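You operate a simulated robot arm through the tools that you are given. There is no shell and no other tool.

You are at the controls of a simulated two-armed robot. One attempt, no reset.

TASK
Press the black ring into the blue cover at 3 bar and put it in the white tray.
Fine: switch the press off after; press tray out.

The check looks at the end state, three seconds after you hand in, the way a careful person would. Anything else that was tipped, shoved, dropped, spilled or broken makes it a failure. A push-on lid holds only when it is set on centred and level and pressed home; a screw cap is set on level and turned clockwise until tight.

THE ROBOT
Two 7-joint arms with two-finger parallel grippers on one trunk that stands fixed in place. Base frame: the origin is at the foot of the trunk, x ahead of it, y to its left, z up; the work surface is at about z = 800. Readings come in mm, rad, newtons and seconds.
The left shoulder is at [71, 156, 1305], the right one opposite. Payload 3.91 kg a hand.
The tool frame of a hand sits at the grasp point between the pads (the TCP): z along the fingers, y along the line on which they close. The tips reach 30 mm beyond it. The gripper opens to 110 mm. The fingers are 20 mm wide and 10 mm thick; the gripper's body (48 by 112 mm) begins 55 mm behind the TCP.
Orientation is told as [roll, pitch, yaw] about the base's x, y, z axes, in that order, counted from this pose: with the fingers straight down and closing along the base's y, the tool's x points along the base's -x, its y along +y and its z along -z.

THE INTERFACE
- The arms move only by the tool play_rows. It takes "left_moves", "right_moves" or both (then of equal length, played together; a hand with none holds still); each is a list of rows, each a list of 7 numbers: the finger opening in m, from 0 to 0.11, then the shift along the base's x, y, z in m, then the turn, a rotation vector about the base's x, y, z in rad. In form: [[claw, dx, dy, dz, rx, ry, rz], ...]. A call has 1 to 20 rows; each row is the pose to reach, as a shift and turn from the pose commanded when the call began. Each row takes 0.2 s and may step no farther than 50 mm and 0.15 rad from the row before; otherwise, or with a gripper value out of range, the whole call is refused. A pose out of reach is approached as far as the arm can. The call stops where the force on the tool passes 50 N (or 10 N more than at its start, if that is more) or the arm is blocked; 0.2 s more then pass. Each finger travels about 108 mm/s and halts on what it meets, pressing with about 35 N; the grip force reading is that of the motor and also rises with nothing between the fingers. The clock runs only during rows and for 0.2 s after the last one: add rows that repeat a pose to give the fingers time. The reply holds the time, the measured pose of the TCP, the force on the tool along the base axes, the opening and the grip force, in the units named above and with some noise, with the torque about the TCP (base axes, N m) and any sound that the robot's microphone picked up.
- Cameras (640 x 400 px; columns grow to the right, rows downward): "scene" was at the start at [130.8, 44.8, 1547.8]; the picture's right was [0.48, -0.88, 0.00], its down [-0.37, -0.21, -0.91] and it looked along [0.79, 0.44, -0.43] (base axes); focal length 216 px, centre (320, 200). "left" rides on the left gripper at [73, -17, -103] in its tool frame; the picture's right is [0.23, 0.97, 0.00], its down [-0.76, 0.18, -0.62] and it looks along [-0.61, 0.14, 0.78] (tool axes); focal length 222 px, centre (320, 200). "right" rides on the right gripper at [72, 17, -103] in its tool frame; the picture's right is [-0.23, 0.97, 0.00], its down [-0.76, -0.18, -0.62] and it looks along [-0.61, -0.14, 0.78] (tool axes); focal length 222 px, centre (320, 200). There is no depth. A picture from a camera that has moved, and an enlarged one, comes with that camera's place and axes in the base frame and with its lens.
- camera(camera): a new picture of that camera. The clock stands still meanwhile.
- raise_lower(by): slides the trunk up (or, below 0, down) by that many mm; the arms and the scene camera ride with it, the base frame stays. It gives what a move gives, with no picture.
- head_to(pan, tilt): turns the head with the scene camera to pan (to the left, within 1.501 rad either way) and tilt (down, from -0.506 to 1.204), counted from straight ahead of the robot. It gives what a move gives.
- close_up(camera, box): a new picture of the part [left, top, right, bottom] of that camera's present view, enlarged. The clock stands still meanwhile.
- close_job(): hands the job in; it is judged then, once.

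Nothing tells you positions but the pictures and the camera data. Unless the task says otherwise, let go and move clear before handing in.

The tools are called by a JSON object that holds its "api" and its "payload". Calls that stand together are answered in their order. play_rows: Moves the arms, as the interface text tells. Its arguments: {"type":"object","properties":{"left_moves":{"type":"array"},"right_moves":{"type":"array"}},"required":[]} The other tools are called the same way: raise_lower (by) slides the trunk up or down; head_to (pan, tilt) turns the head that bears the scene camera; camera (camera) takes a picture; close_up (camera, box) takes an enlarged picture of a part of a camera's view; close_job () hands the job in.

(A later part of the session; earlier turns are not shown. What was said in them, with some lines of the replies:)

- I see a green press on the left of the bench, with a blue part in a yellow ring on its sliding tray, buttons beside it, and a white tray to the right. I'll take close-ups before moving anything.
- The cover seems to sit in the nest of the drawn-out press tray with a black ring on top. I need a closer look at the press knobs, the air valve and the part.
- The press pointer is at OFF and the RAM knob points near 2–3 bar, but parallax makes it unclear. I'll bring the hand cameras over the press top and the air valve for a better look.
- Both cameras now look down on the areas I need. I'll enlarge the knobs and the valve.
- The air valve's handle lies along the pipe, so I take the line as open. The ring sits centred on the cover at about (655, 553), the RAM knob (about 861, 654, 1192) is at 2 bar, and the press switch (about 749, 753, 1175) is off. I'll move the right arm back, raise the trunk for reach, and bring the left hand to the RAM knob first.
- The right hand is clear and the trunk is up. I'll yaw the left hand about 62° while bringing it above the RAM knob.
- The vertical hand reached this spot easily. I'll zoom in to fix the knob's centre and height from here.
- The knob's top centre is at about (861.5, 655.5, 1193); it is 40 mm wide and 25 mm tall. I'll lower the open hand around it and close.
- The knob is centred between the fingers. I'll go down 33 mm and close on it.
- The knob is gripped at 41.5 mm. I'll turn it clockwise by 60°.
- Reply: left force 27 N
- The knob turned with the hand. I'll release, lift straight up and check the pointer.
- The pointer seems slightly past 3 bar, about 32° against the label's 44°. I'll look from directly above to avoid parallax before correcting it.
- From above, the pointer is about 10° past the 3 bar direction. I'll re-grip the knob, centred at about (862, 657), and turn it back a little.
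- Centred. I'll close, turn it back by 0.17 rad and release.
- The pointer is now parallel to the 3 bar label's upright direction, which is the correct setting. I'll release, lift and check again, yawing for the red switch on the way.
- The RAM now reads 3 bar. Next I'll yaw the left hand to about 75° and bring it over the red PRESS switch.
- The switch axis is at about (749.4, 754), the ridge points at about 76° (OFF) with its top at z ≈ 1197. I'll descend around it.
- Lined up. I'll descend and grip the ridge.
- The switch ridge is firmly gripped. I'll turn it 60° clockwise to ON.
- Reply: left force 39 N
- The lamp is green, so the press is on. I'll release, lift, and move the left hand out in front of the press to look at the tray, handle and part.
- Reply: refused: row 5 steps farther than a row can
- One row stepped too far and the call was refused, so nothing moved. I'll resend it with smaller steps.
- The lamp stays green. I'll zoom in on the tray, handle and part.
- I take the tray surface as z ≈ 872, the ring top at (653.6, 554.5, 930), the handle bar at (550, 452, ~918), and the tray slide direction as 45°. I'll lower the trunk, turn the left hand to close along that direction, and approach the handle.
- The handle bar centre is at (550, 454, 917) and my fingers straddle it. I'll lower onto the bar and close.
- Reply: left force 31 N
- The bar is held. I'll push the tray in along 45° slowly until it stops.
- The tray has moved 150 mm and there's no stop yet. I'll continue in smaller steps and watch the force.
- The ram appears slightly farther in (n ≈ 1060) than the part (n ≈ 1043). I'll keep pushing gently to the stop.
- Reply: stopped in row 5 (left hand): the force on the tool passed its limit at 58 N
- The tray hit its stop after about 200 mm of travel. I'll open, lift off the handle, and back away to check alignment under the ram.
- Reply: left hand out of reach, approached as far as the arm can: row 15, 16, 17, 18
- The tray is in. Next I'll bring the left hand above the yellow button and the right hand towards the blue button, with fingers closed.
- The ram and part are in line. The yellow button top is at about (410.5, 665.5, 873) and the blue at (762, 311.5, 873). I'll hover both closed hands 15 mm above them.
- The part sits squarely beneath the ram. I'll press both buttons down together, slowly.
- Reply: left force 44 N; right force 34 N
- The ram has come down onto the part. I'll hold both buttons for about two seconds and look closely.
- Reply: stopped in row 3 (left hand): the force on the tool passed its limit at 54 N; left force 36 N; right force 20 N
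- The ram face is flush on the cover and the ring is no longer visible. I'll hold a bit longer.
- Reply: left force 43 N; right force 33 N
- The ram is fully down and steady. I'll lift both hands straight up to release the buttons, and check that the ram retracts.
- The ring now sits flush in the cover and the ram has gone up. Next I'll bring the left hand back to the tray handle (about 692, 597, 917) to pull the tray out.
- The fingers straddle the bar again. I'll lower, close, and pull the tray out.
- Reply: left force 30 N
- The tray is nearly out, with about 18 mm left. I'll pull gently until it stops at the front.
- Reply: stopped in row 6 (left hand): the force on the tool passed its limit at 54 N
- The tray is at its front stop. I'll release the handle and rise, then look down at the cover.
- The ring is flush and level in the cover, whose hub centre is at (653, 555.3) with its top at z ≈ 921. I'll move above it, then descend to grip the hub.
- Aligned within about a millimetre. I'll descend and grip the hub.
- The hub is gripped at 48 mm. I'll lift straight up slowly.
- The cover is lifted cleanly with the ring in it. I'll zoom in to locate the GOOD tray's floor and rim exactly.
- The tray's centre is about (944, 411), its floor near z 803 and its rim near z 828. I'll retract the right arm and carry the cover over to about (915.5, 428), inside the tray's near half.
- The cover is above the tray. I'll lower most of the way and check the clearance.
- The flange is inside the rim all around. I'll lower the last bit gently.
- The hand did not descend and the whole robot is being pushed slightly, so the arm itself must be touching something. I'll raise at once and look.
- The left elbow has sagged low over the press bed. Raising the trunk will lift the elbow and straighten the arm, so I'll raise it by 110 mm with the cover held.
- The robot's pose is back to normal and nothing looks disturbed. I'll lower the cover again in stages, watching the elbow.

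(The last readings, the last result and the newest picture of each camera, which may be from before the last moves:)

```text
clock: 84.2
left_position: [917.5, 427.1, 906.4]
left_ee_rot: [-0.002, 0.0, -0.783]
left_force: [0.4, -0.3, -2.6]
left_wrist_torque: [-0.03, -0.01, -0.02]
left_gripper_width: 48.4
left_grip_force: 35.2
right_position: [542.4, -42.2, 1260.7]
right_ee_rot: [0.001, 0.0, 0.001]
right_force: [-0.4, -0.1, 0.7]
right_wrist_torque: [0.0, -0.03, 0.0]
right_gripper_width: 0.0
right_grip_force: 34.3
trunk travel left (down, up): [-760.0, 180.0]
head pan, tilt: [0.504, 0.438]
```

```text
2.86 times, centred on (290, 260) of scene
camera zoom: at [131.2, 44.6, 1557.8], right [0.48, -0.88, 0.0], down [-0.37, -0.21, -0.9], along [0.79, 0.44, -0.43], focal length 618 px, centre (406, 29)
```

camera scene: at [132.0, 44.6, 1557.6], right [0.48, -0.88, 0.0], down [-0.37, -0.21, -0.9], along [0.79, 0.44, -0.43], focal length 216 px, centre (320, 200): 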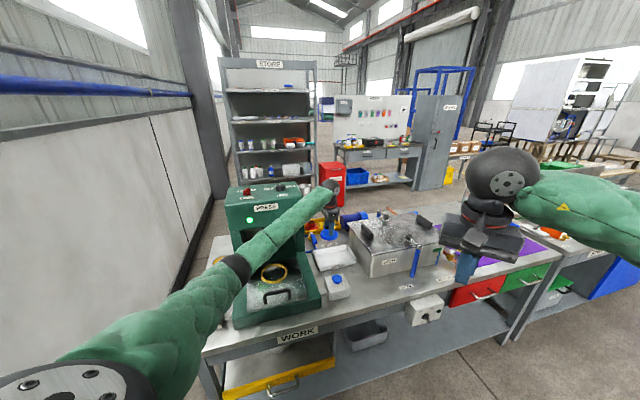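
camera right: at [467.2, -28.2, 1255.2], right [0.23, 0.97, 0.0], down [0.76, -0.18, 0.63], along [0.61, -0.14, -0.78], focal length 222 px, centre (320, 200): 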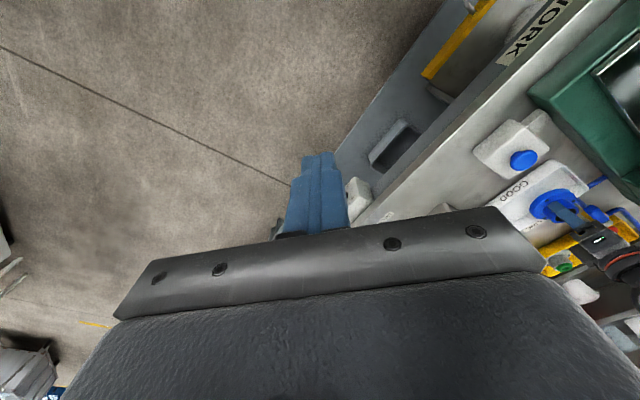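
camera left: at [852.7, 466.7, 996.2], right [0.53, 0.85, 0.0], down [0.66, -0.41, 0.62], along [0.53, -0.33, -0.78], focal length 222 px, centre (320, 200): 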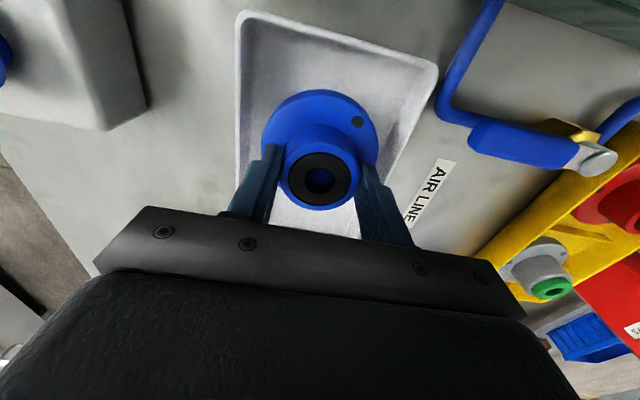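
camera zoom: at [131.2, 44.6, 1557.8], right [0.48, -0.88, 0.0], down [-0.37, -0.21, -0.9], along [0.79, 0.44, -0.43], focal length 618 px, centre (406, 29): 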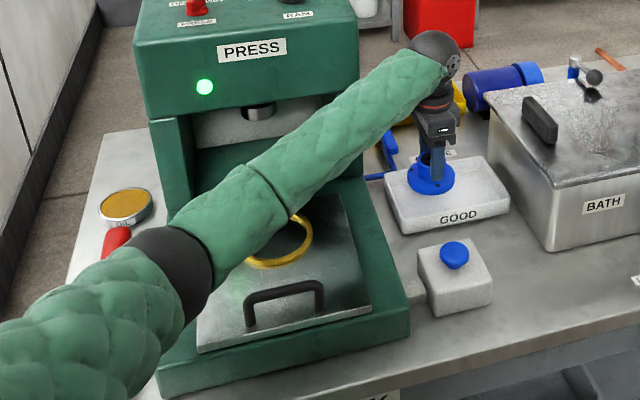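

{"api": "play_rows", "payload": {"left_moves": [[0.035, -0.001, 0.0, -0.01, 0, 0, 0], [0.035, -0.001, 0.0, -0.02, 0, 0, 0], [0.035, -0.001, 0.0, -0.03, 0, 0, 0], [0.035, -0.001, 0.0, -0.036, 0, 0, 0], [0.035, -0.001, 0.0, -0.036, 0, 0, 0]]}}

{"api": "close_up", "payload": {"camera": "scene", "box": [310, 220, 390, 280]}}

```text
clock: 85.4
left_position: [913.2, 428.5, 871.2]
left_ee_rot: [-0.002, -0.001, -0.785]
left_force: [1.1, 1.0, -1.6]
left_wrist_torque: [-0.02, 0.0, -0.01]
left_gripper_width: 48.2
left_grip_force: 34.8
right_position: [543.9, -43.4, 1259.8]
right_ee_rot: [0.001, 0.0, 0.002]
right_force: [-0.4, -0.3, 0.7]
right_wrist_torque: [0.0, 0.0, -0.02]
right_gripper_width: 0.0
right_grip_force: 35.0
trunk travel left (down, up): [-760.0, 180.0]
head pan, tilt: [0.504, 0.438]
```

```text
6.67 times, centred on (350, 250) of scene
camera zoom: at [131.2, 44.6, 1557.8], right [0.48, -0.88, 0.0], down [-0.37, -0.21, -0.9], along [0.79, 0.44, -0.43], focal length 1442 px, centre (120, -133)
```

zoom: 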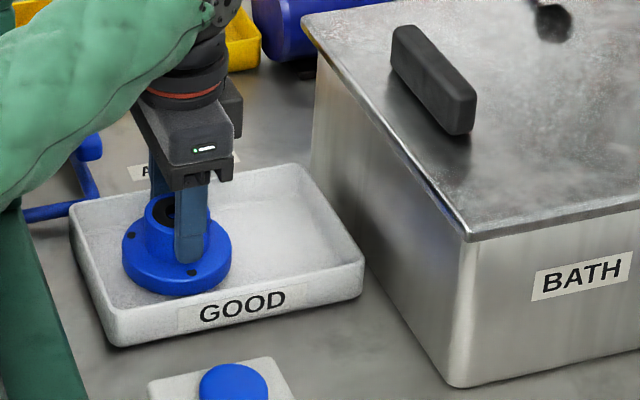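

No drift now, and the robot body is steady. I'll continue down in 2 mm steps until contact.

{"api": "play_rows", "payload": {"left_moves": [[0.035, 0, 0, -0.002, 0, 0, 0], [0.035, 0, 0, -0.004, 0, 0, 0], [0.035, 0, 0, -0.006, 0, 0, 0], [0.035, 0, 0, -0.008, 0, 0, 0], [0.035, 0, 0, -0.008, 0, 0, 0]]}}

{"api": "close_up", "payload": {"camera": "scene", "box": [310, 220, 390, 280]}}

```text
clock: 86.6
left_position: [914.8, 428.1, 862.6]
left_ee_rot: [-0.003, 0.0, -0.786]
left_force: [0.1, 0.3, -2.9]
left_wrist_torque: [0.0, 0.01, 0.01]
left_gripper_width: 48.2
left_grip_force: 34.9
right_position: [543.3, -43.4, 1259.2]
right_ee_rot: [0.003, 0.0, 0.002]
right_force: [0.7, -0.5, 0.0]
right_wrist_torque: [0.02, 0.03, 0.02]
right_gripper_width: 0.2
right_grip_force: 35.0
trunk travel left (down, up): [-760.0, 180.0]
head pan, tilt: [0.504, 0.438]
```

```text
6.67 times, centred on (350, 250) of scene
camera zoom: at [131.2, 44.6, 1557.8], right [0.48, -0.88, 0.0], down [-0.37, -0.21, -0.9], along [0.79, 0.44, -0.43], focal length 1442 px, centre (120, -133)
```

zoom: 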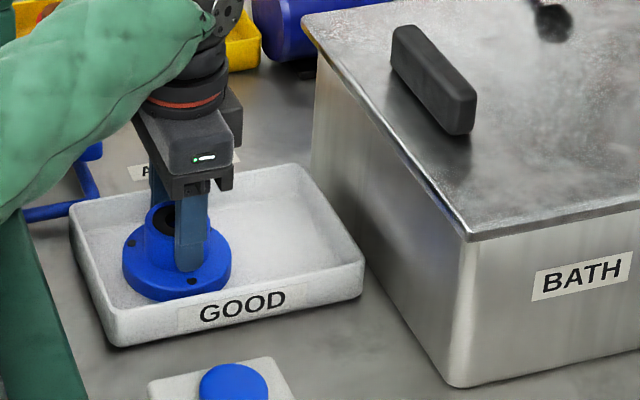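

{"api": "play_rows", "payload": {"left_moves": [[0.035, 0, 0, -0.0015, 0, 0, 0], [0.035, 0, 0, -0.003, 0, 0, 0], [0.035, 0, 0, -0.0045, 0, 0, 0], [0.035, 0, 0, -0.006, 0, 0, 0]]}}

```text
clock: 87.6
left_position: [915.2, 429.3, 857.6]
left_ee_rot: [0.0, -0.001, -0.786]
left_force: [0.4, 1.8, 4.8]
left_wrist_torque: [0.2, 0.03, -0.02]
left_gripper_width: 48.7
left_grip_force: 35.1
right_position: [542.7, -43.4, 1259.3]
right_ee_rot: [0.002, -0.001, 0.003]
right_force: [0.2, 0.0, -0.6]
right_wrist_torque: [-0.02, -0.01, -0.01]
right_gripper_width: 0.0
right_grip_force: 34.9
trunk travel left (down, up): [-760.0, 180.0]
head pan, tilt: [0.504, 0.438]
```

The cover has touched the tray floor (the vertical force went from -2.7 to +4.8 N). I'll open gently and rise straight up.

{"api": "play_rows", "payload": {"left_moves": [[0.05, 0, 0, 0, 0, 0, 0], [0.06, 0, 0, 0, 0, 0, 0], [0.07, 0, 0, 0, 0, 0, 0], [0.07, 0, 0, 0.02, 0, 0, 0], [0.07, 0, 0, 0.05, 0, 0, 0], [0.07, 0, 0, 0.09, 0, 0, 0], [0.07, 0, 0, 0.13, 0, 0, 0], [0.07, 0, 0, 0.17, 0, 0, 0], [0.07, 0, 0, 0.17, 0, 0, 0]]}}

{"api": "camera", "payload": {"camera": "left"}}

{"api": "close_up", "payload": {"camera": "scene", "box": [310, 210, 390, 280]}}

```text
clock: 89.6
left_position: [914.7, 428.6, 1027.0]
left_ee_rot: [-0.003, -0.001, -0.787]
left_force: [0.5, 0.1, 0.2]
left_wrist_torque: [0.03, 0.0, 0.0]
left_gripper_width: 70.1
left_grip_force: 0.1
right_position: [544.1, -42.7, 1259.4]
right_ee_rot: [0.002, 0.0, 0.002]
right_force: [-1.0, 0.6, -0.6]
right_wrist_torque: [-0.01, 0.01, 0.0]
right_gripper_width: 0.0
right_grip_force: 35.5
trunk travel left (down, up): [-760.0, 180.0]
head pan, tilt: [0.504, 0.438]
```

```text
taken
camera left: at [852.3, 467.1, 1130.2], right [0.53, 0.85, 0.0], down [0.67, -0.41, 0.62], along [0.53, -0.33, -0.78], focal length 222 px, centre (320, 200)
```

left: 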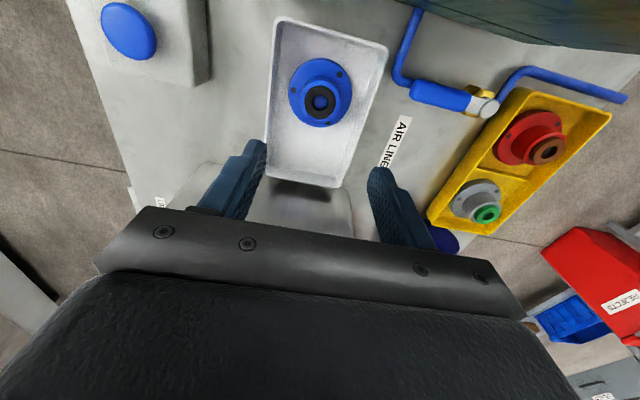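

```text
5.71 times, centred on (350, 245) of scene
camera zoom: at [131.4, 44.9, 1557.7], right [0.48, -0.88, 0.0], down [-0.37, -0.21, -0.9], along [0.79, 0.44, -0.43], focal length 1236 px, centre (149, -57)
```

zoom: 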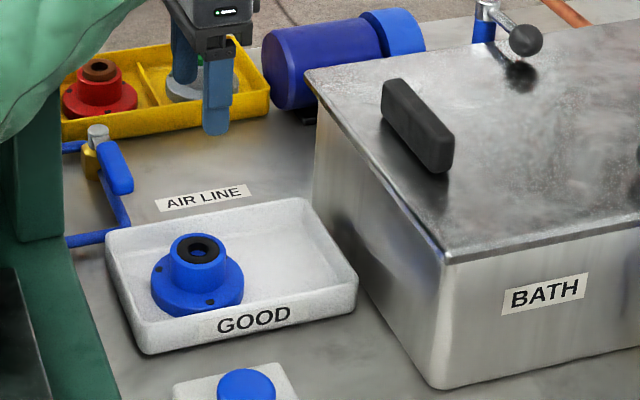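

The cover rests flat in the white GOOD tray with the ring flush. Now I'll switch the press off, first raising the trunk and retracting the left hand to the safe route used earlier.

{"api": "raise_lower", "payload": {"by": 110}}

{"api": "play_rows", "payload": {"left_moves": [[0.07, -0.03, 0.003, 0.02, 0, 0, 0], [0.07, -0.065, 0.006, 0.045, 0, 0, 0], [0.07, -0.1, 0.01, 0.07, 0, 0, 0.1], [0.07, -0.135, 0.015, 0.095, 0, 0, 0.2], [0.07, -0.17, 0.02, 0.12, 0, 0, 0.3], [0.07, -0.205, 0.025, 0.14, 0, 0, 0.4], [0.07, -0.24, 0.03, 0.16, 0, 0, 0.52], [0.07, -0.275, 0.035, 0.18, 0, 0, 0.64], [0.07, -0.305, 0.04, 0.2, 0, 0, 0.77], [0.07, -0.32, 0.045, 0.21, 0, 0, 0.9], [0.07, -0.32, 0.045, 0.215, 0, 0, 1.047], [0.07, -0.32, 0.045, 0.215, 0, 0, 1.047]]}}

{"api": "close_up", "payload": {"camera": "scene", "box": [150, 180, 400, 350]}}

```text
clock: 91.0
left_position: [916.4, 427.8, 1137.8]
left_ee_rot: [-0.003, 0.0, -0.784]
left_force: [-0.5, 0.1, 1.0]
left_wrist_torque: [0.02, 0.02, -0.02]
left_gripper_width: 70.0
left_grip_force: 0.0
right_position: [543.2, -44.3, 1370.0]
right_ee_rot: [0.003, 0.0, 0.003]
right_force: [-0.4, 0.8, 0.1]
right_wrist_torque: [-0.01, -0.02, 0.0]
right_gripper_width: 0.2
right_grip_force: 35.0
trunk travel left (down, up): [-870.0, 70.0]
head pan, tilt: [0.504, 0.438]
```

```text
clock: 93.6
left_position: [594.7, 472.4, 1353.3]
left_ee_rot: [-0.001, -0.001, 0.264]
left_force: [-0.2, -0.2, -0.3]
left_wrist_torque: [0.02, 0.03, 0.01]
left_gripper_width: 69.9
left_grip_force: 0.1
right_position: [542.7, -43.2, 1370.4]
right_ee_rot: [0.003, -0.002, 0.002]
right_force: [-0.3, 0.1, 0.7]
right_wrist_torque: [-0.01, 0.0, 0.01]
right_gripper_width: 0.0
right_grip_force: 34.9
trunk travel left (down, up): [-870.0, 70.0]
head pan, tilt: [0.504, 0.438]
```

```text
2.35 times, centred on (275, 265) of scene
camera zoom: at [130.6, 44.7, 1667.8], right [0.48, -0.88, 0.0], down [-0.37, -0.21, -0.91], along [0.79, 0.44, -0.43], focal length 509 px, centre (426, 47)
```

zoom: 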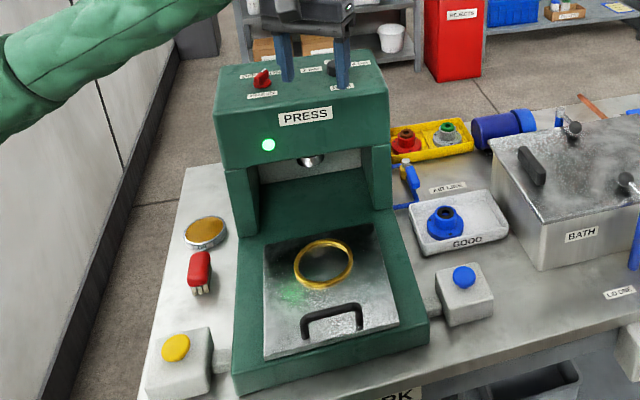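

Everything on the bench is in its place. I'll move the left hand above the red switch.

{"api": "play_rows", "payload": {"left_moves": [[0.06, 0.018, 0.033, 0, 0, 0, 0], [0.05, 0.038, 0.07, 0, 0, 0, 0], [0.05, 0.058, 0.108, 0, 0, 0, 0], [0.05, 0.078, 0.146, 0, 0, 0, 0], [0.05, 0.098, 0.184, 0, 0, 0, 0], [0.05, 0.118, 0.221, 0, 0, 0, 0], [0.05, 0.135, 0.252, 0, 0, 0, 0], [0.05, 0.152, 0.283, -0.02, 0, 0, 0], [0.05, 0.152, 0.283, -0.06, 0, 0, 0], [0.05, 0.152, 0.283, -0.1, 0, 0, 0], [0.05, 0.152, 0.283, -0.1, 0, 0, 0]]}}

{"api": "close_up", "payload": {"camera": "left", "box": [240, 80, 400, 220]}}

{"api": "close_up", "payload": {"camera": "scene", "box": [225, 185, 315, 255]}}

```text
clock: 96.0
left_position: [746.3, 756.2, 1253.6]
left_ee_rot: [-0.003, 0.0, 0.261]
left_force: [1.2, 0.0, 0.2]
left_wrist_torque: [-0.01, 0.0, 0.03]
left_gripper_width: 50.3
left_grip_force: 0.1
right_position: [543.2, -44.9, 1371.1]
right_ee_rot: [0.002, 0.0, 0.0]
right_force: [0.0, -0.1, -0.2]
right_wrist_torque: [0.02, 0.0, -0.01]
right_gripper_width: 0.0
right_grip_force: 34.7
trunk travel left (down, up): [-870.0, 70.0]
head pan, tilt: [0.504, 0.438]
```

```text
2.86 times, centred on (320, 150) of left
camera zoom: at [680.8, 720.1, 1355.2], right [-0.47, 0.88, 0.0], down [0.69, 0.37, 0.62], along [0.55, 0.29, -0.78], focal length 635 px, centre (320, 343)
```

zoom: 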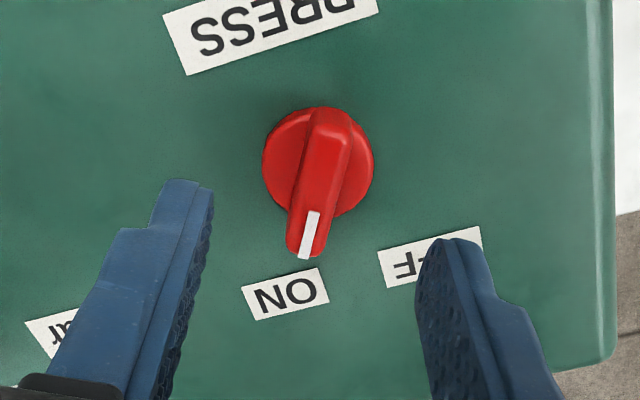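

```text
5.71 times, centred on (270, 220) of scene
camera zoom: at [131.3, 44.5, 1667.8], right [0.48, -0.88, 0.0], down [-0.37, -0.21, -0.91], along [0.79, 0.44, -0.43], focal length 1236 px, centre (606, 86)
```

zoom: 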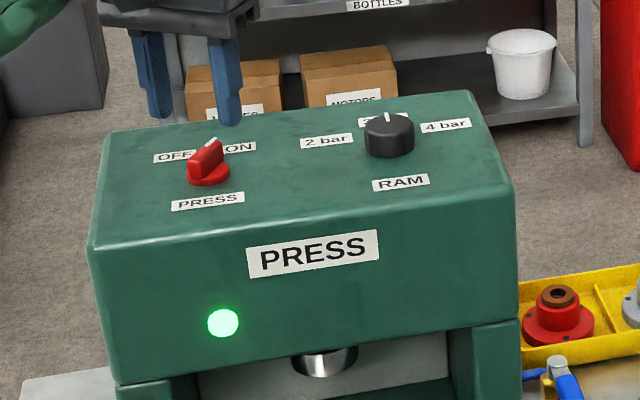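

The switch is centred between the fingers and the ridge points to ON. I'll descend and grip it.

{"api": "play_rows", "payload": {"left_moves": [[0.05, 0.0015, 0, -0.02, 0, 0, 0], [0.05, 0.0015, 0, -0.043, 0, 0, 0], [0.03, 0.0015, 0, -0.043, 0, 0, 0], [0.01, 0.0015, 0, -0.043, 0, 0, 0], [0.005, 0.0015, 0, -0.043, 0, 0, 0], [0.005, 0.0015, 0, -0.043, 0, 0, 0]]}}

{"api": "play_rows", "payload": {"left_moves": [[0.005, 0, 0, 0, 0, 0, 0.13], [0.005, 0, 0, 0, 0, 0, 0.26], [0.005, 0, 0, 0, 0, 0, 0.39], [0.005, 0, 0, 0, 0, 0, 0.52], [0.005, 0, 0, 0, 0, 0, 0.65], [0.005, 0, 0, 0, 0, 0, 0.78], [0.005, 0, 0, 0, 0, 0, 0.91], [0.005, 0, 0, 0, 0, 0, 1.04], [0.005, 0, 0, 0, 0, 0, 1.06], [0.005, 0, 0, 0, 0, 0, 1.06]]}}

{"api": "close_up", "payload": {"camera": "scene", "box": [225, 185, 315, 255]}}

{"api": "close_up", "payload": {"camera": "left", "box": [240, 80, 400, 220]}}

```text
clock: 97.4
left_position: [746.5, 755.8, 1210.1]
left_ee_rot: [-0.002, 0.0, 0.261]
left_force: [-1.7, 3.3, 2.3]
left_wrist_torque: [0.28, -0.27, 0.01]
left_gripper_width: 11.9
left_grip_force: 44.8
right_position: [543.2, -43.0, 1370.4]
right_ee_rot: [0.0, -0.001, 0.002]
right_force: [0.4, -0.4, 0.1]
right_wrist_torque: [0.03, 0.02, -0.03]
right_gripper_width: 0.1
right_grip_force: 34.8
trunk travel left (down, up): [-870.0, 70.0]
head pan, tilt: [0.504, 0.438]
```

```text
clock: 99.6
left_position: [748.9, 753.9, 1210.3]
left_ee_rot: [0.002, -0.002, 1.32]
left_force: [-6.1, -20.8, -9.4]
left_wrist_torque: [-0.46, 0.09, -0.49]
left_gripper_width: 11.6
left_grip_force: 45.4
right_position: [543.1, -45.5, 1370.7]
right_ee_rot: [0.004, 0.001, 0.0]
right_force: [-0.1, 0.8, 0.1]
right_wrist_torque: [-0.01, 0.01, 0.0]
right_gripper_width: 0.0
right_grip_force: 35.2
trunk travel left (down, up): [-870.0, 70.0]
head pan, tilt: [0.504, 0.438]
```

```text
5.71 times, centred on (270, 220) of scene
camera zoom: at [130.9, 42.7, 1667.7], right [0.48, -0.88, 0.0], down [-0.37, -0.2, -0.91], along [0.79, 0.44, -0.42], focal length 1236 px, centre (606, 86)
```

zoom: 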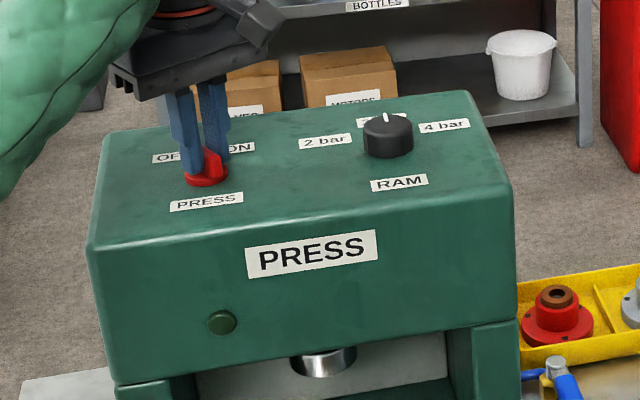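

```text
2.86 times, centred on (320, 150) of left
camera zoom: at [747.8, 679.1, 1312.5], right [-1.0, 0.02, 0.0], down [0.02, 0.78, 0.62], along [0.01, 0.62, -0.78], focal length 635 px, centre (320, 343)
```

zoom: 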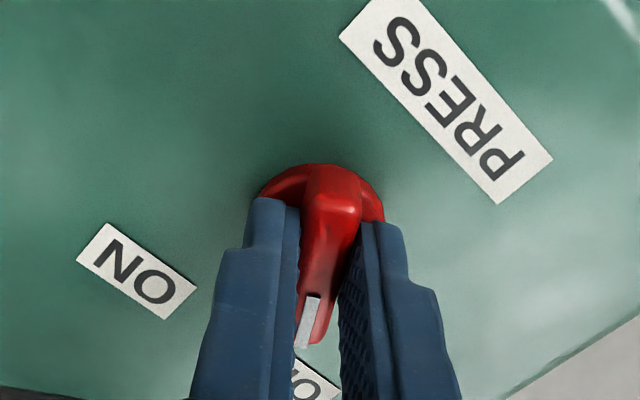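

The lamp is off. I'll release, lift clear, and back the left hand away for a final check.

{"api": "play_rows", "payload": {"left_moves": [[0.03, 0, 0, 0, 0, 0, 0], [0.05, 0, 0, 0, 0, 0, 0], [0.05, 0, 0, 0.03, 0, 0, 0], [0.05, 0, 0, 0.07, 0, 0, 0], [0.05, 0, 0, 0.11, 0, 0, 0], [0.05, -0.03, -0.03, 0.12, 0, 0, -0.1], [0.05, -0.06, -0.06, 0.12, 0, 0, -0.2], [0.05, -0.09, -0.09, 0.12, 0, 0, -0.3], [0.05, -0.12, -0.12, 0.12, 0, 0, -0.4], [0.05, -0.15, -0.15, 0.12, 0, 0, -0.5], [0.05, -0.18, -0.18, 0.12, 0, 0, -0.6], [0.05, -0.21, -0.21, 0.12, 0, 0, -0.7], [0.05, -0.23, -0.24, 0.12, 0, 0, -0.8], [0.05, -0.25, -0.27, 0.12, 0, 0, -0.8], [0.05, -0.25, -0.27, 0.12, 0, 0, -0.8]]}}

{"api": "camera", "payload": {"camera": "scene"}}

{"api": "close_up", "payload": {"camera": "scene", "box": [190, 185, 370, 345]}}

{"api": "close_up", "payload": {"camera": "scene", "box": [225, 185, 315, 255]}}

{"api": "camera", "payload": {"camera": "left"}}

```text
clock: 102.8
left_position: [497.4, 483.9, 1329.3]
left_ee_rot: [-0.002, 0.0, 0.522]
left_force: [-0.8, -0.7, 1.0]
left_wrist_torque: [-0.01, -0.02, 0.01]
left_gripper_width: 49.8
left_grip_force: 0.2
right_position: [542.6, -43.1, 1371.5]
right_ee_rot: [0.003, -0.001, 0.002]
right_force: [0.0, -0.5, 0.0]
right_wrist_torque: [0.01, -0.02, 0.01]
right_gripper_width: 0.0
right_grip_force: 34.8
trunk travel left (down, up): [-870.0, 70.0]
head pan, tilt: [0.504, 0.438]
```

```text
taken
camera scene: at [130.1, 44.8, 1667.9], right [0.48, -0.88, 0.0], down [-0.37, -0.21, -0.91], along [0.79, 0.44, -0.42], focal length 216 px, centre (320, 200)
```

scene: 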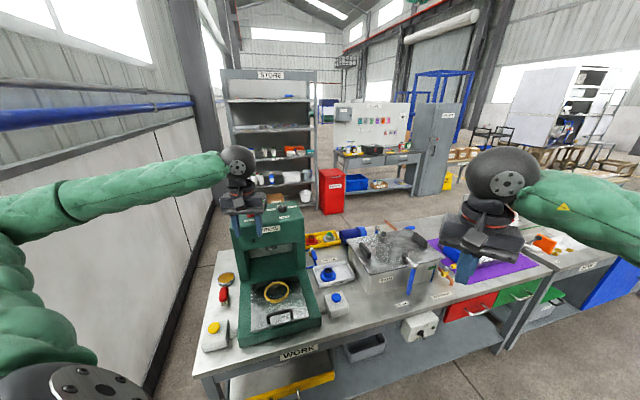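

```text
2.50 times, centred on (280, 265) of scene
camera zoom: at [130.1, 44.8, 1667.9], right [0.48, -0.88, 0.0], down [-0.37, -0.21, -0.91], along [0.79, 0.44, -0.42], focal length 541 px, centre (420, 38)
```

zoom: 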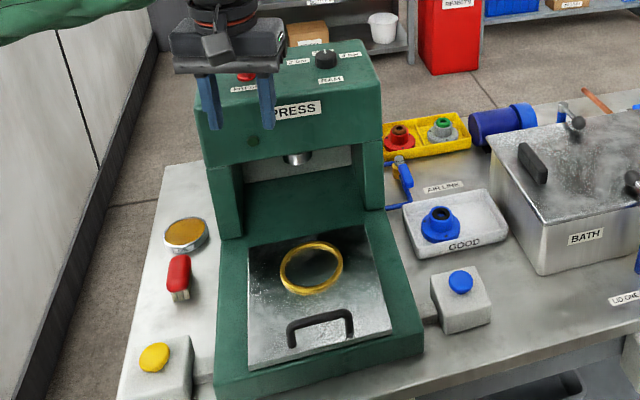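

```text
5.71 times, centred on (270, 220) of scene
camera zoom: at [130.1, 44.8, 1667.9], right [0.48, -0.88, 0.0], down [-0.37, -0.21, -0.91], along [0.79, 0.44, -0.42], focal length 1236 px, centre (606, 86)
```

zoom: 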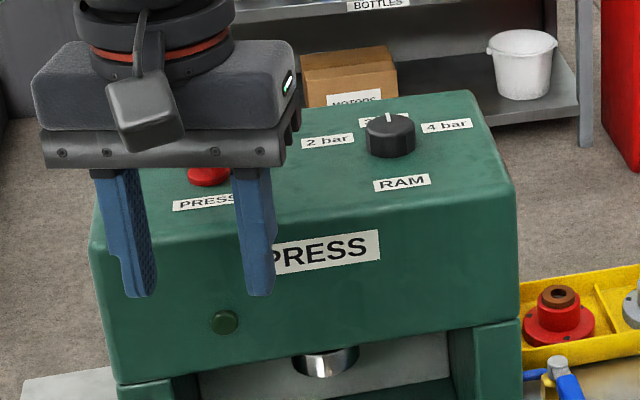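

```text
taken
camera left: at [442.7, 432.5, 1432.7], right [-0.68, 0.73, 0.0], down [0.57, 0.53, 0.62], along [0.46, 0.42, -0.78], focal length 222 px, centre (320, 200)
```

left: 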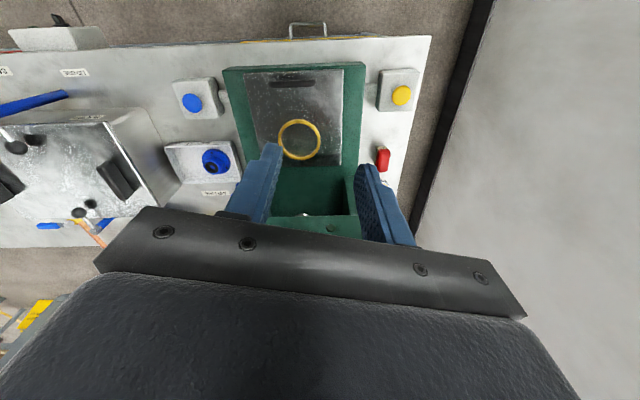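

The switch is off and the cover is in the GOOD tray. I'll check that the tray is fully out, using the same view as before, and that the switch pointer is at OFF.

{"api": "close_up", "payload": {"camera": "scene", "box": [235, 255, 335, 345]}}

{"api": "play_rows", "payload": {"left_moves": [[0.05, 0, -0.04, 0, 0, 0, -0.1], [0.05, -0.01, -0.08, 0, 0, 0, -0.2], [0.05, -0.02, -0.11, 0.02, 0, 0, -0.3], [0.05, -0.03, -0.13, 0.05, 0, 0, -0.4], [0.05, -0.03, -0.13, 0.05, 0, 0, -0.4]]}}

{"api": "close_up", "payload": {"camera": "scene", "box": [215, 175, 315, 255]}}

{"api": "close_up", "payload": {"camera": "scene", "box": [300, 230, 380, 300]}}

```text
4.44 times, centred on (285, 300) of scene
camera zoom: at [130.1, 44.8, 1667.9], right [0.48, -0.88, 0.0], down [-0.37, -0.21, -0.91], along [0.79, 0.44, -0.42], focal length 961 px, centre (476, -244)
```

zoom: 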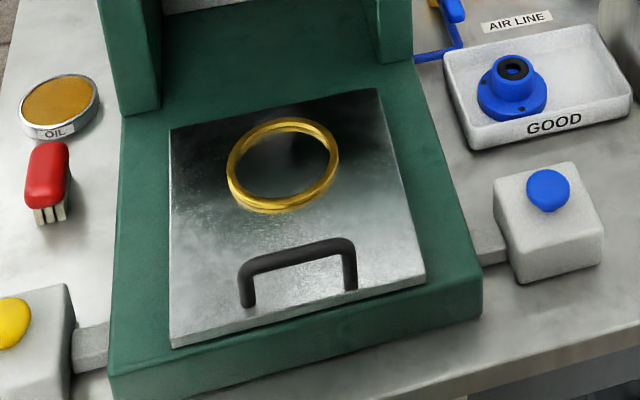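

```text
clock: 104.0
left_position: [468.7, 356.1, 1378.1]
left_ee_rot: [-0.004, -0.002, 0.12]
left_force: [-0.3, 0.5, 0.2]
left_wrist_torque: [0.0, 0.05, 0.03]
left_gripper_width: 50.3
left_grip_force: 0.0
right_position: [542.8, -43.9, 1370.9]
right_ee_rot: [0.002, -0.003, 0.001]
right_force: [-0.3, 0.2, 0.2]
right_wrist_torque: [0.01, -0.02, 0.0]
right_gripper_width: 0.0
right_grip_force: 34.6
trunk travel left (down, up): [-870.0, 70.0]
head pan, tilt: [0.504, 0.438]
```

```text
5.00 times, centred on (265, 215) of scene
camera zoom: at [130.4, 45.1, 1667.9], right [0.48, -0.88, 0.0], down [-0.37, -0.21, -0.91], along [0.79, 0.44, -0.43], focal length 1082 px, centre (595, 125)
```

zoom: 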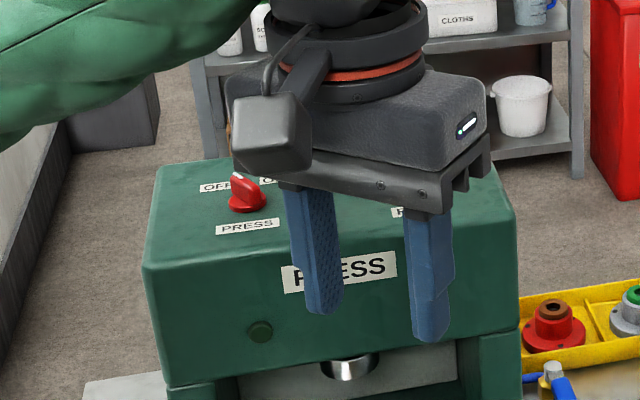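

```text
5.71 times, centred on (340, 265) of scene
camera zoom: at [130.4, 45.1, 1667.9], right [0.48, -0.88, 0.0], down [-0.37, -0.21, -0.91], along [0.79, 0.44, -0.43], focal length 1236 px, centre (206, -171)
```

zoom: 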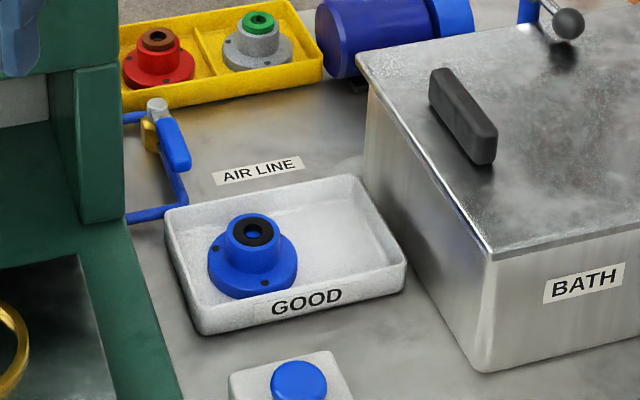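

The cover is flat in the tray, and the switch is at OFF. Compared with the earlier view, the press tray sits about 6 mm further in than at the start, so I'll take the handle once more and draw it fully out.

{"api": "play_rows", "payload": {"left_moves": [[0.05, 0.009, 0.0103, -0.036, 0, 0, -0.09], [0.05, 0.017, 0.0206, -0.072, 0, 0, -0.18], [0.05, 0.026, 0.031, -0.108, 0, 0, -0.27], [0.05, 0.035, 0.041, -0.144, 0, 0, -0.36], [0.05, 0.0435, 0.0515, -0.18, 0, 0, -0.45], [0.05, 0.052, 0.062, -0.216, 0, 0, -0.54], [0.05, 0.061, 0.072, -0.252, 0, 0, -0.63], [0.05, 0.07, 0.082, -0.288, 0, 0, -0.72], [0.05, 0.078, 0.093, -0.324, 0, 0, -0.81], [0.05, 0.087, 0.103, -0.36, 0, 0, -0.905], [0.05, 0.087, 0.103, -0.368, 0, 0, -0.905], [0.05, 0.087, 0.103, -0.368, 0, 0, -0.905]]}}

{"api": "close_up", "payload": {"camera": "left", "box": [240, 30, 400, 230]}}

{"api": "camera", "payload": {"camera": "scene"}}

```text
clock: 106.6
left_position: [553.2, 458.6, 1012.1]
left_ee_rot: [-0.002, 0.0, -0.783]
left_force: [0.2, 0.5, 0.6]
left_wrist_torque: [0.01, 0.03, -0.03]
left_gripper_width: 49.9
left_grip_force: 0.1
right_position: [542.7, -44.9, 1371.9]
right_ee_rot: [0.003, -0.002, 0.002]
right_force: [-1.4, 0.2, 0.3]
right_wrist_torque: [0.02, 0.0, 0.02]
right_gripper_width: 0.0
right_grip_force: 34.7
trunk travel left (down, up): [-870.0, 70.0]
head pan, tilt: [0.504, 0.438]
```

```text
2.00 times, centred on (320, 130) of left
camera zoom: at [492.4, 496.6, 1114.7], right [0.53, 0.85, 0.0], down [0.67, -0.41, 0.62], along [0.53, -0.33, -0.78], focal length 444 px, centre (320, 340)
```

zoom: 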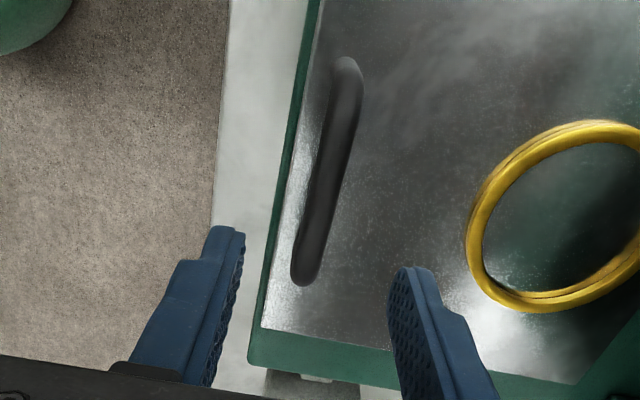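

```text
taken
camera scene: at [130.7, 44.6, 1667.8], right [0.48, -0.88, 0.0], down [-0.37, -0.21, -0.91], along [0.79, 0.44, -0.43], focal length 216 px, centre (320, 200)
```

scene: 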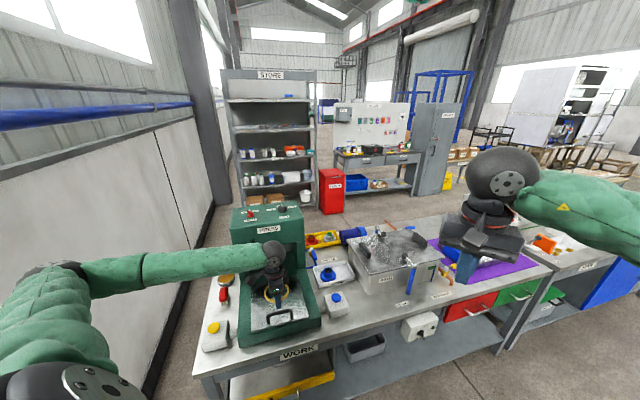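

A thin green strip at the front confirms the tray is several millimetres in. I'll lower, grip the bar, and pull to the stop.

{"api": "play_rows", "payload": {"left_moves": [[0.05, 0, 0, -0.04, 0, 0, 0], [0.05, 0, 0, -0.08, 0, 0, 0], [0.05, 0, 0, -0.096, 0, 0, 0], [0.03, 0, 0, -0.096, 0, 0, 0], [0.01, 0, 0, -0.096, 0, 0, 0], [0.005, 0, 0, -0.096, 0, 0, 0], [0.005, 0, 0, -0.096, 0, 0, 0]]}}

{"api": "play_rows", "payload": {"left_moves": [[0.005, -0.002, -0.002, 0, 0, 0, 0], [0.005, -0.004, -0.004, 0, 0, 0, 0], [0.005, -0.006, -0.006, 0, 0, 0, 0], [0.005, -0.008, -0.008, 0, 0, 0, 0], [0.005, -0.01, -0.01, 0, 0, 0, 0]]}}

{"api": "camera", "payload": {"camera": "left"}}

```text
clock: 108.2
left_position: [554.9, 457.8, 916.7]
left_ee_rot: [-0.002, -0.001, -0.783]
left_force: [-1.6, 0.1, -1.3]
left_wrist_torque: [-0.29, -0.28, -0.11]
left_gripper_width: 13.8
left_grip_force: 45.3
right_position: [542.4, -44.0, 1369.6]
right_ee_rot: [0.001, -0.002, 0.0]
right_force: [0.3, -0.4, 0.3]
right_wrist_torque: [0.0, 0.02, -0.02]
right_gripper_width: 0.0
right_grip_force: 34.5
trunk travel left (down, up): [-870.0, 70.0]
head pan, tilt: [0.504, 0.438]
```

```text
clock: 109.3
left_position: [552.3, 455.5, 916.4]
left_ee_rot: [0.01, -0.002, -0.777]
left_force: [21.6, 14.0, -21.1]
left_wrist_torque: [-0.75, -0.67, -0.41]
left_gripper_width: 13.8
left_grip_force: 45.0
right_position: [545.0, -42.6, 1368.9]
right_ee_rot: [0.001, 0.0, 0.001]
right_force: [0.2, 0.2, 0.2]
right_wrist_torque: [0.05, -0.02, 0.0]
right_gripper_width: 0.0
right_grip_force: 34.6
trunk travel left (down, up): [-870.0, 70.0]
head pan, tilt: [0.504, 0.438]
stopped in row 5 (left hand): the force on the tool passed its limit at 54 N (the readings are from after the stop); the commanded pose is now the measured one
```

```text
taken
camera left: at [488.2, 492.4, 1018.8], right [0.52, 0.85, 0.01], down [0.66, -0.41, 0.63], along [0.54, -0.32, -0.78], focal length 222 px, centre (320, 200)
```

left: 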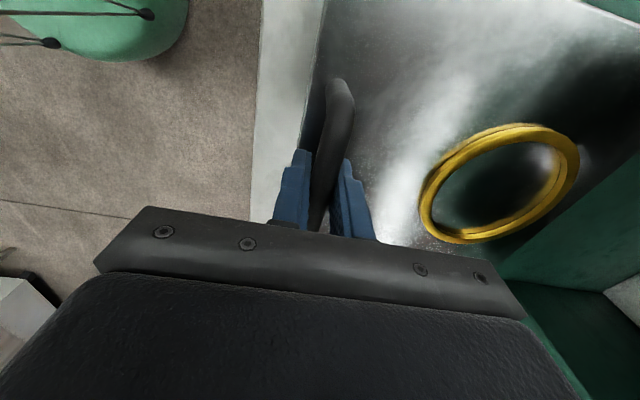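

The tray is at its front stop again. I'll release, lift away, and do the final check.

{"api": "play_rows", "payload": {"left_moves": [[0.03, 0, 0, 0, 0, 0, 0], [0.05, 0, 0, 0, 0, 0, 0], [0.05, 0, 0, 0.03, 0, 0, 0], [0.05, 0, 0, 0.07, 0, 0, 0], [0.05, 0, 0, 0.11, 0, 0, 0], [0.05, 0, -0.01, 0.15, 0, 0, 0], [0.05, -0.01, -0.03, 0.19, 0, 0, 0], [0.05, -0.02, -0.05, 0.23, 0, 0, 0.1], [0.05, -0.03, -0.07, 0.27, 0, 0, 0.2], [0.05, -0.04, -0.09, 0.31, 0, 0, 0.3], [0.05, -0.04, -0.09, 0.35, 0, 0, 0.4], [0.05, -0.04, -0.09, 0.38, 0, 0, 0.5], [0.05, -0.04, -0.09, 0.38, 0, 0, 0.5]]}}

{"api": "close_up", "payload": {"camera": "scene", "box": [235, 255, 335, 345]}}

{"api": "camera", "payload": {"camera": "scene"}}

{"api": "close_up", "payload": {"camera": "scene", "box": [190, 185, 400, 345]}}

```text
clock: 112.1
left_position: [508.9, 363.3, 1300.3]
left_ee_rot: [0.007, -0.001, -0.277]
left_force: [-0.1, 0.5, 1.0]
left_wrist_torque: [0.0, 0.01, -0.01]
left_gripper_width: 50.1
left_grip_force: 0.0
right_position: [543.3, -43.7, 1371.4]
right_ee_rot: [0.001, -0.001, -0.001]
right_force: [-0.4, 0.6, -0.7]
right_wrist_torque: [0.02, 0.02, 0.0]
right_gripper_width: 0.0
right_grip_force: 34.9
trunk travel left (down, up): [-870.0, 70.0]
head pan, tilt: [0.504, 0.438]
```

```text
4.44 times, centred on (285, 300) of scene
camera zoom: at [130.8, 44.7, 1667.8], right [0.48, -0.88, 0.0], down [-0.37, -0.21, -0.91], along [0.79, 0.44, -0.43], focal length 961 px, centre (476, -244)
```

zoom: 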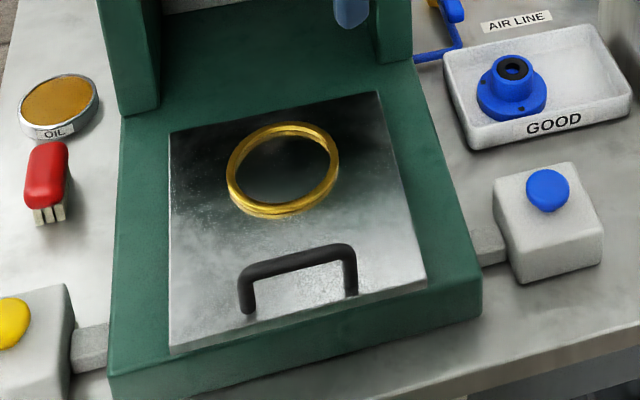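

```text
taken
camera scene: at [130.8, 44.7, 1667.8], right [0.48, -0.88, 0.0], down [-0.37, -0.21, -0.91], along [0.79, 0.44, -0.43], focal length 216 px, centre (320, 200)
```

scene: 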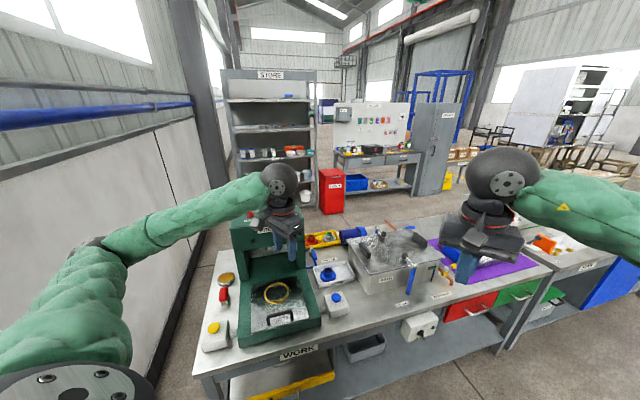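

```text
2.50 times, centred on (295, 265) of scene
camera zoom: at [130.8, 44.7, 1667.8], right [0.48, -0.88, 0.0], down [-0.37, -0.21, -0.91], along [0.79, 0.44, -0.43], focal length 541 px, centre (382, 38)
```

zoom: 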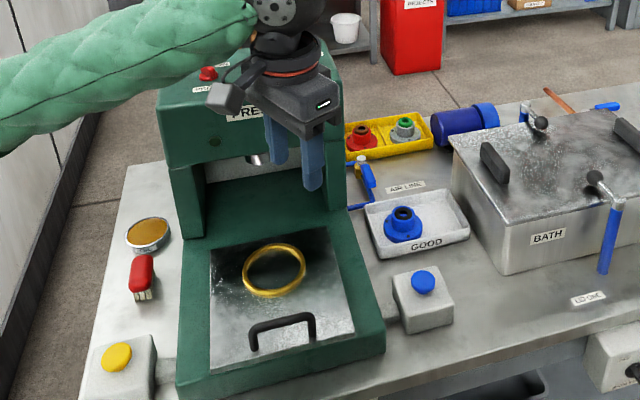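

The tray is back at its fully-out position, the press is off, and the cover with its flush ring lies in the white tray. Both hands are clear, so I'm handing in.

{"api": "close_job", "payload": {}}

```text
The job is handed in.
```

The black ring is pressed into the blue cover at 3 bar. It sits flush and level in the last pictures, and the cover lies flat in the white GOOD tray. The press is off with its lamp dark, the press tray is fully out, and both hands are clear of the bench.

- **Ram pressure:** the knob started at 2 bar. My first turn went about 10° past 3 bar, so I turned it back and checked that the pointer lined up before pressing. I left it at 3 bar.
- **Arm contact:** while I was lowering the cover into the tray, the left arm, most likely the elbow, touched something near the press bed. I raised the arm straight away, then raised the trunk and finished the placement. The press tray ended up about 6 mm in, probably from that contact, so I pulled it back to its front stop. Everything else on the bench looks in place in the final pictures.
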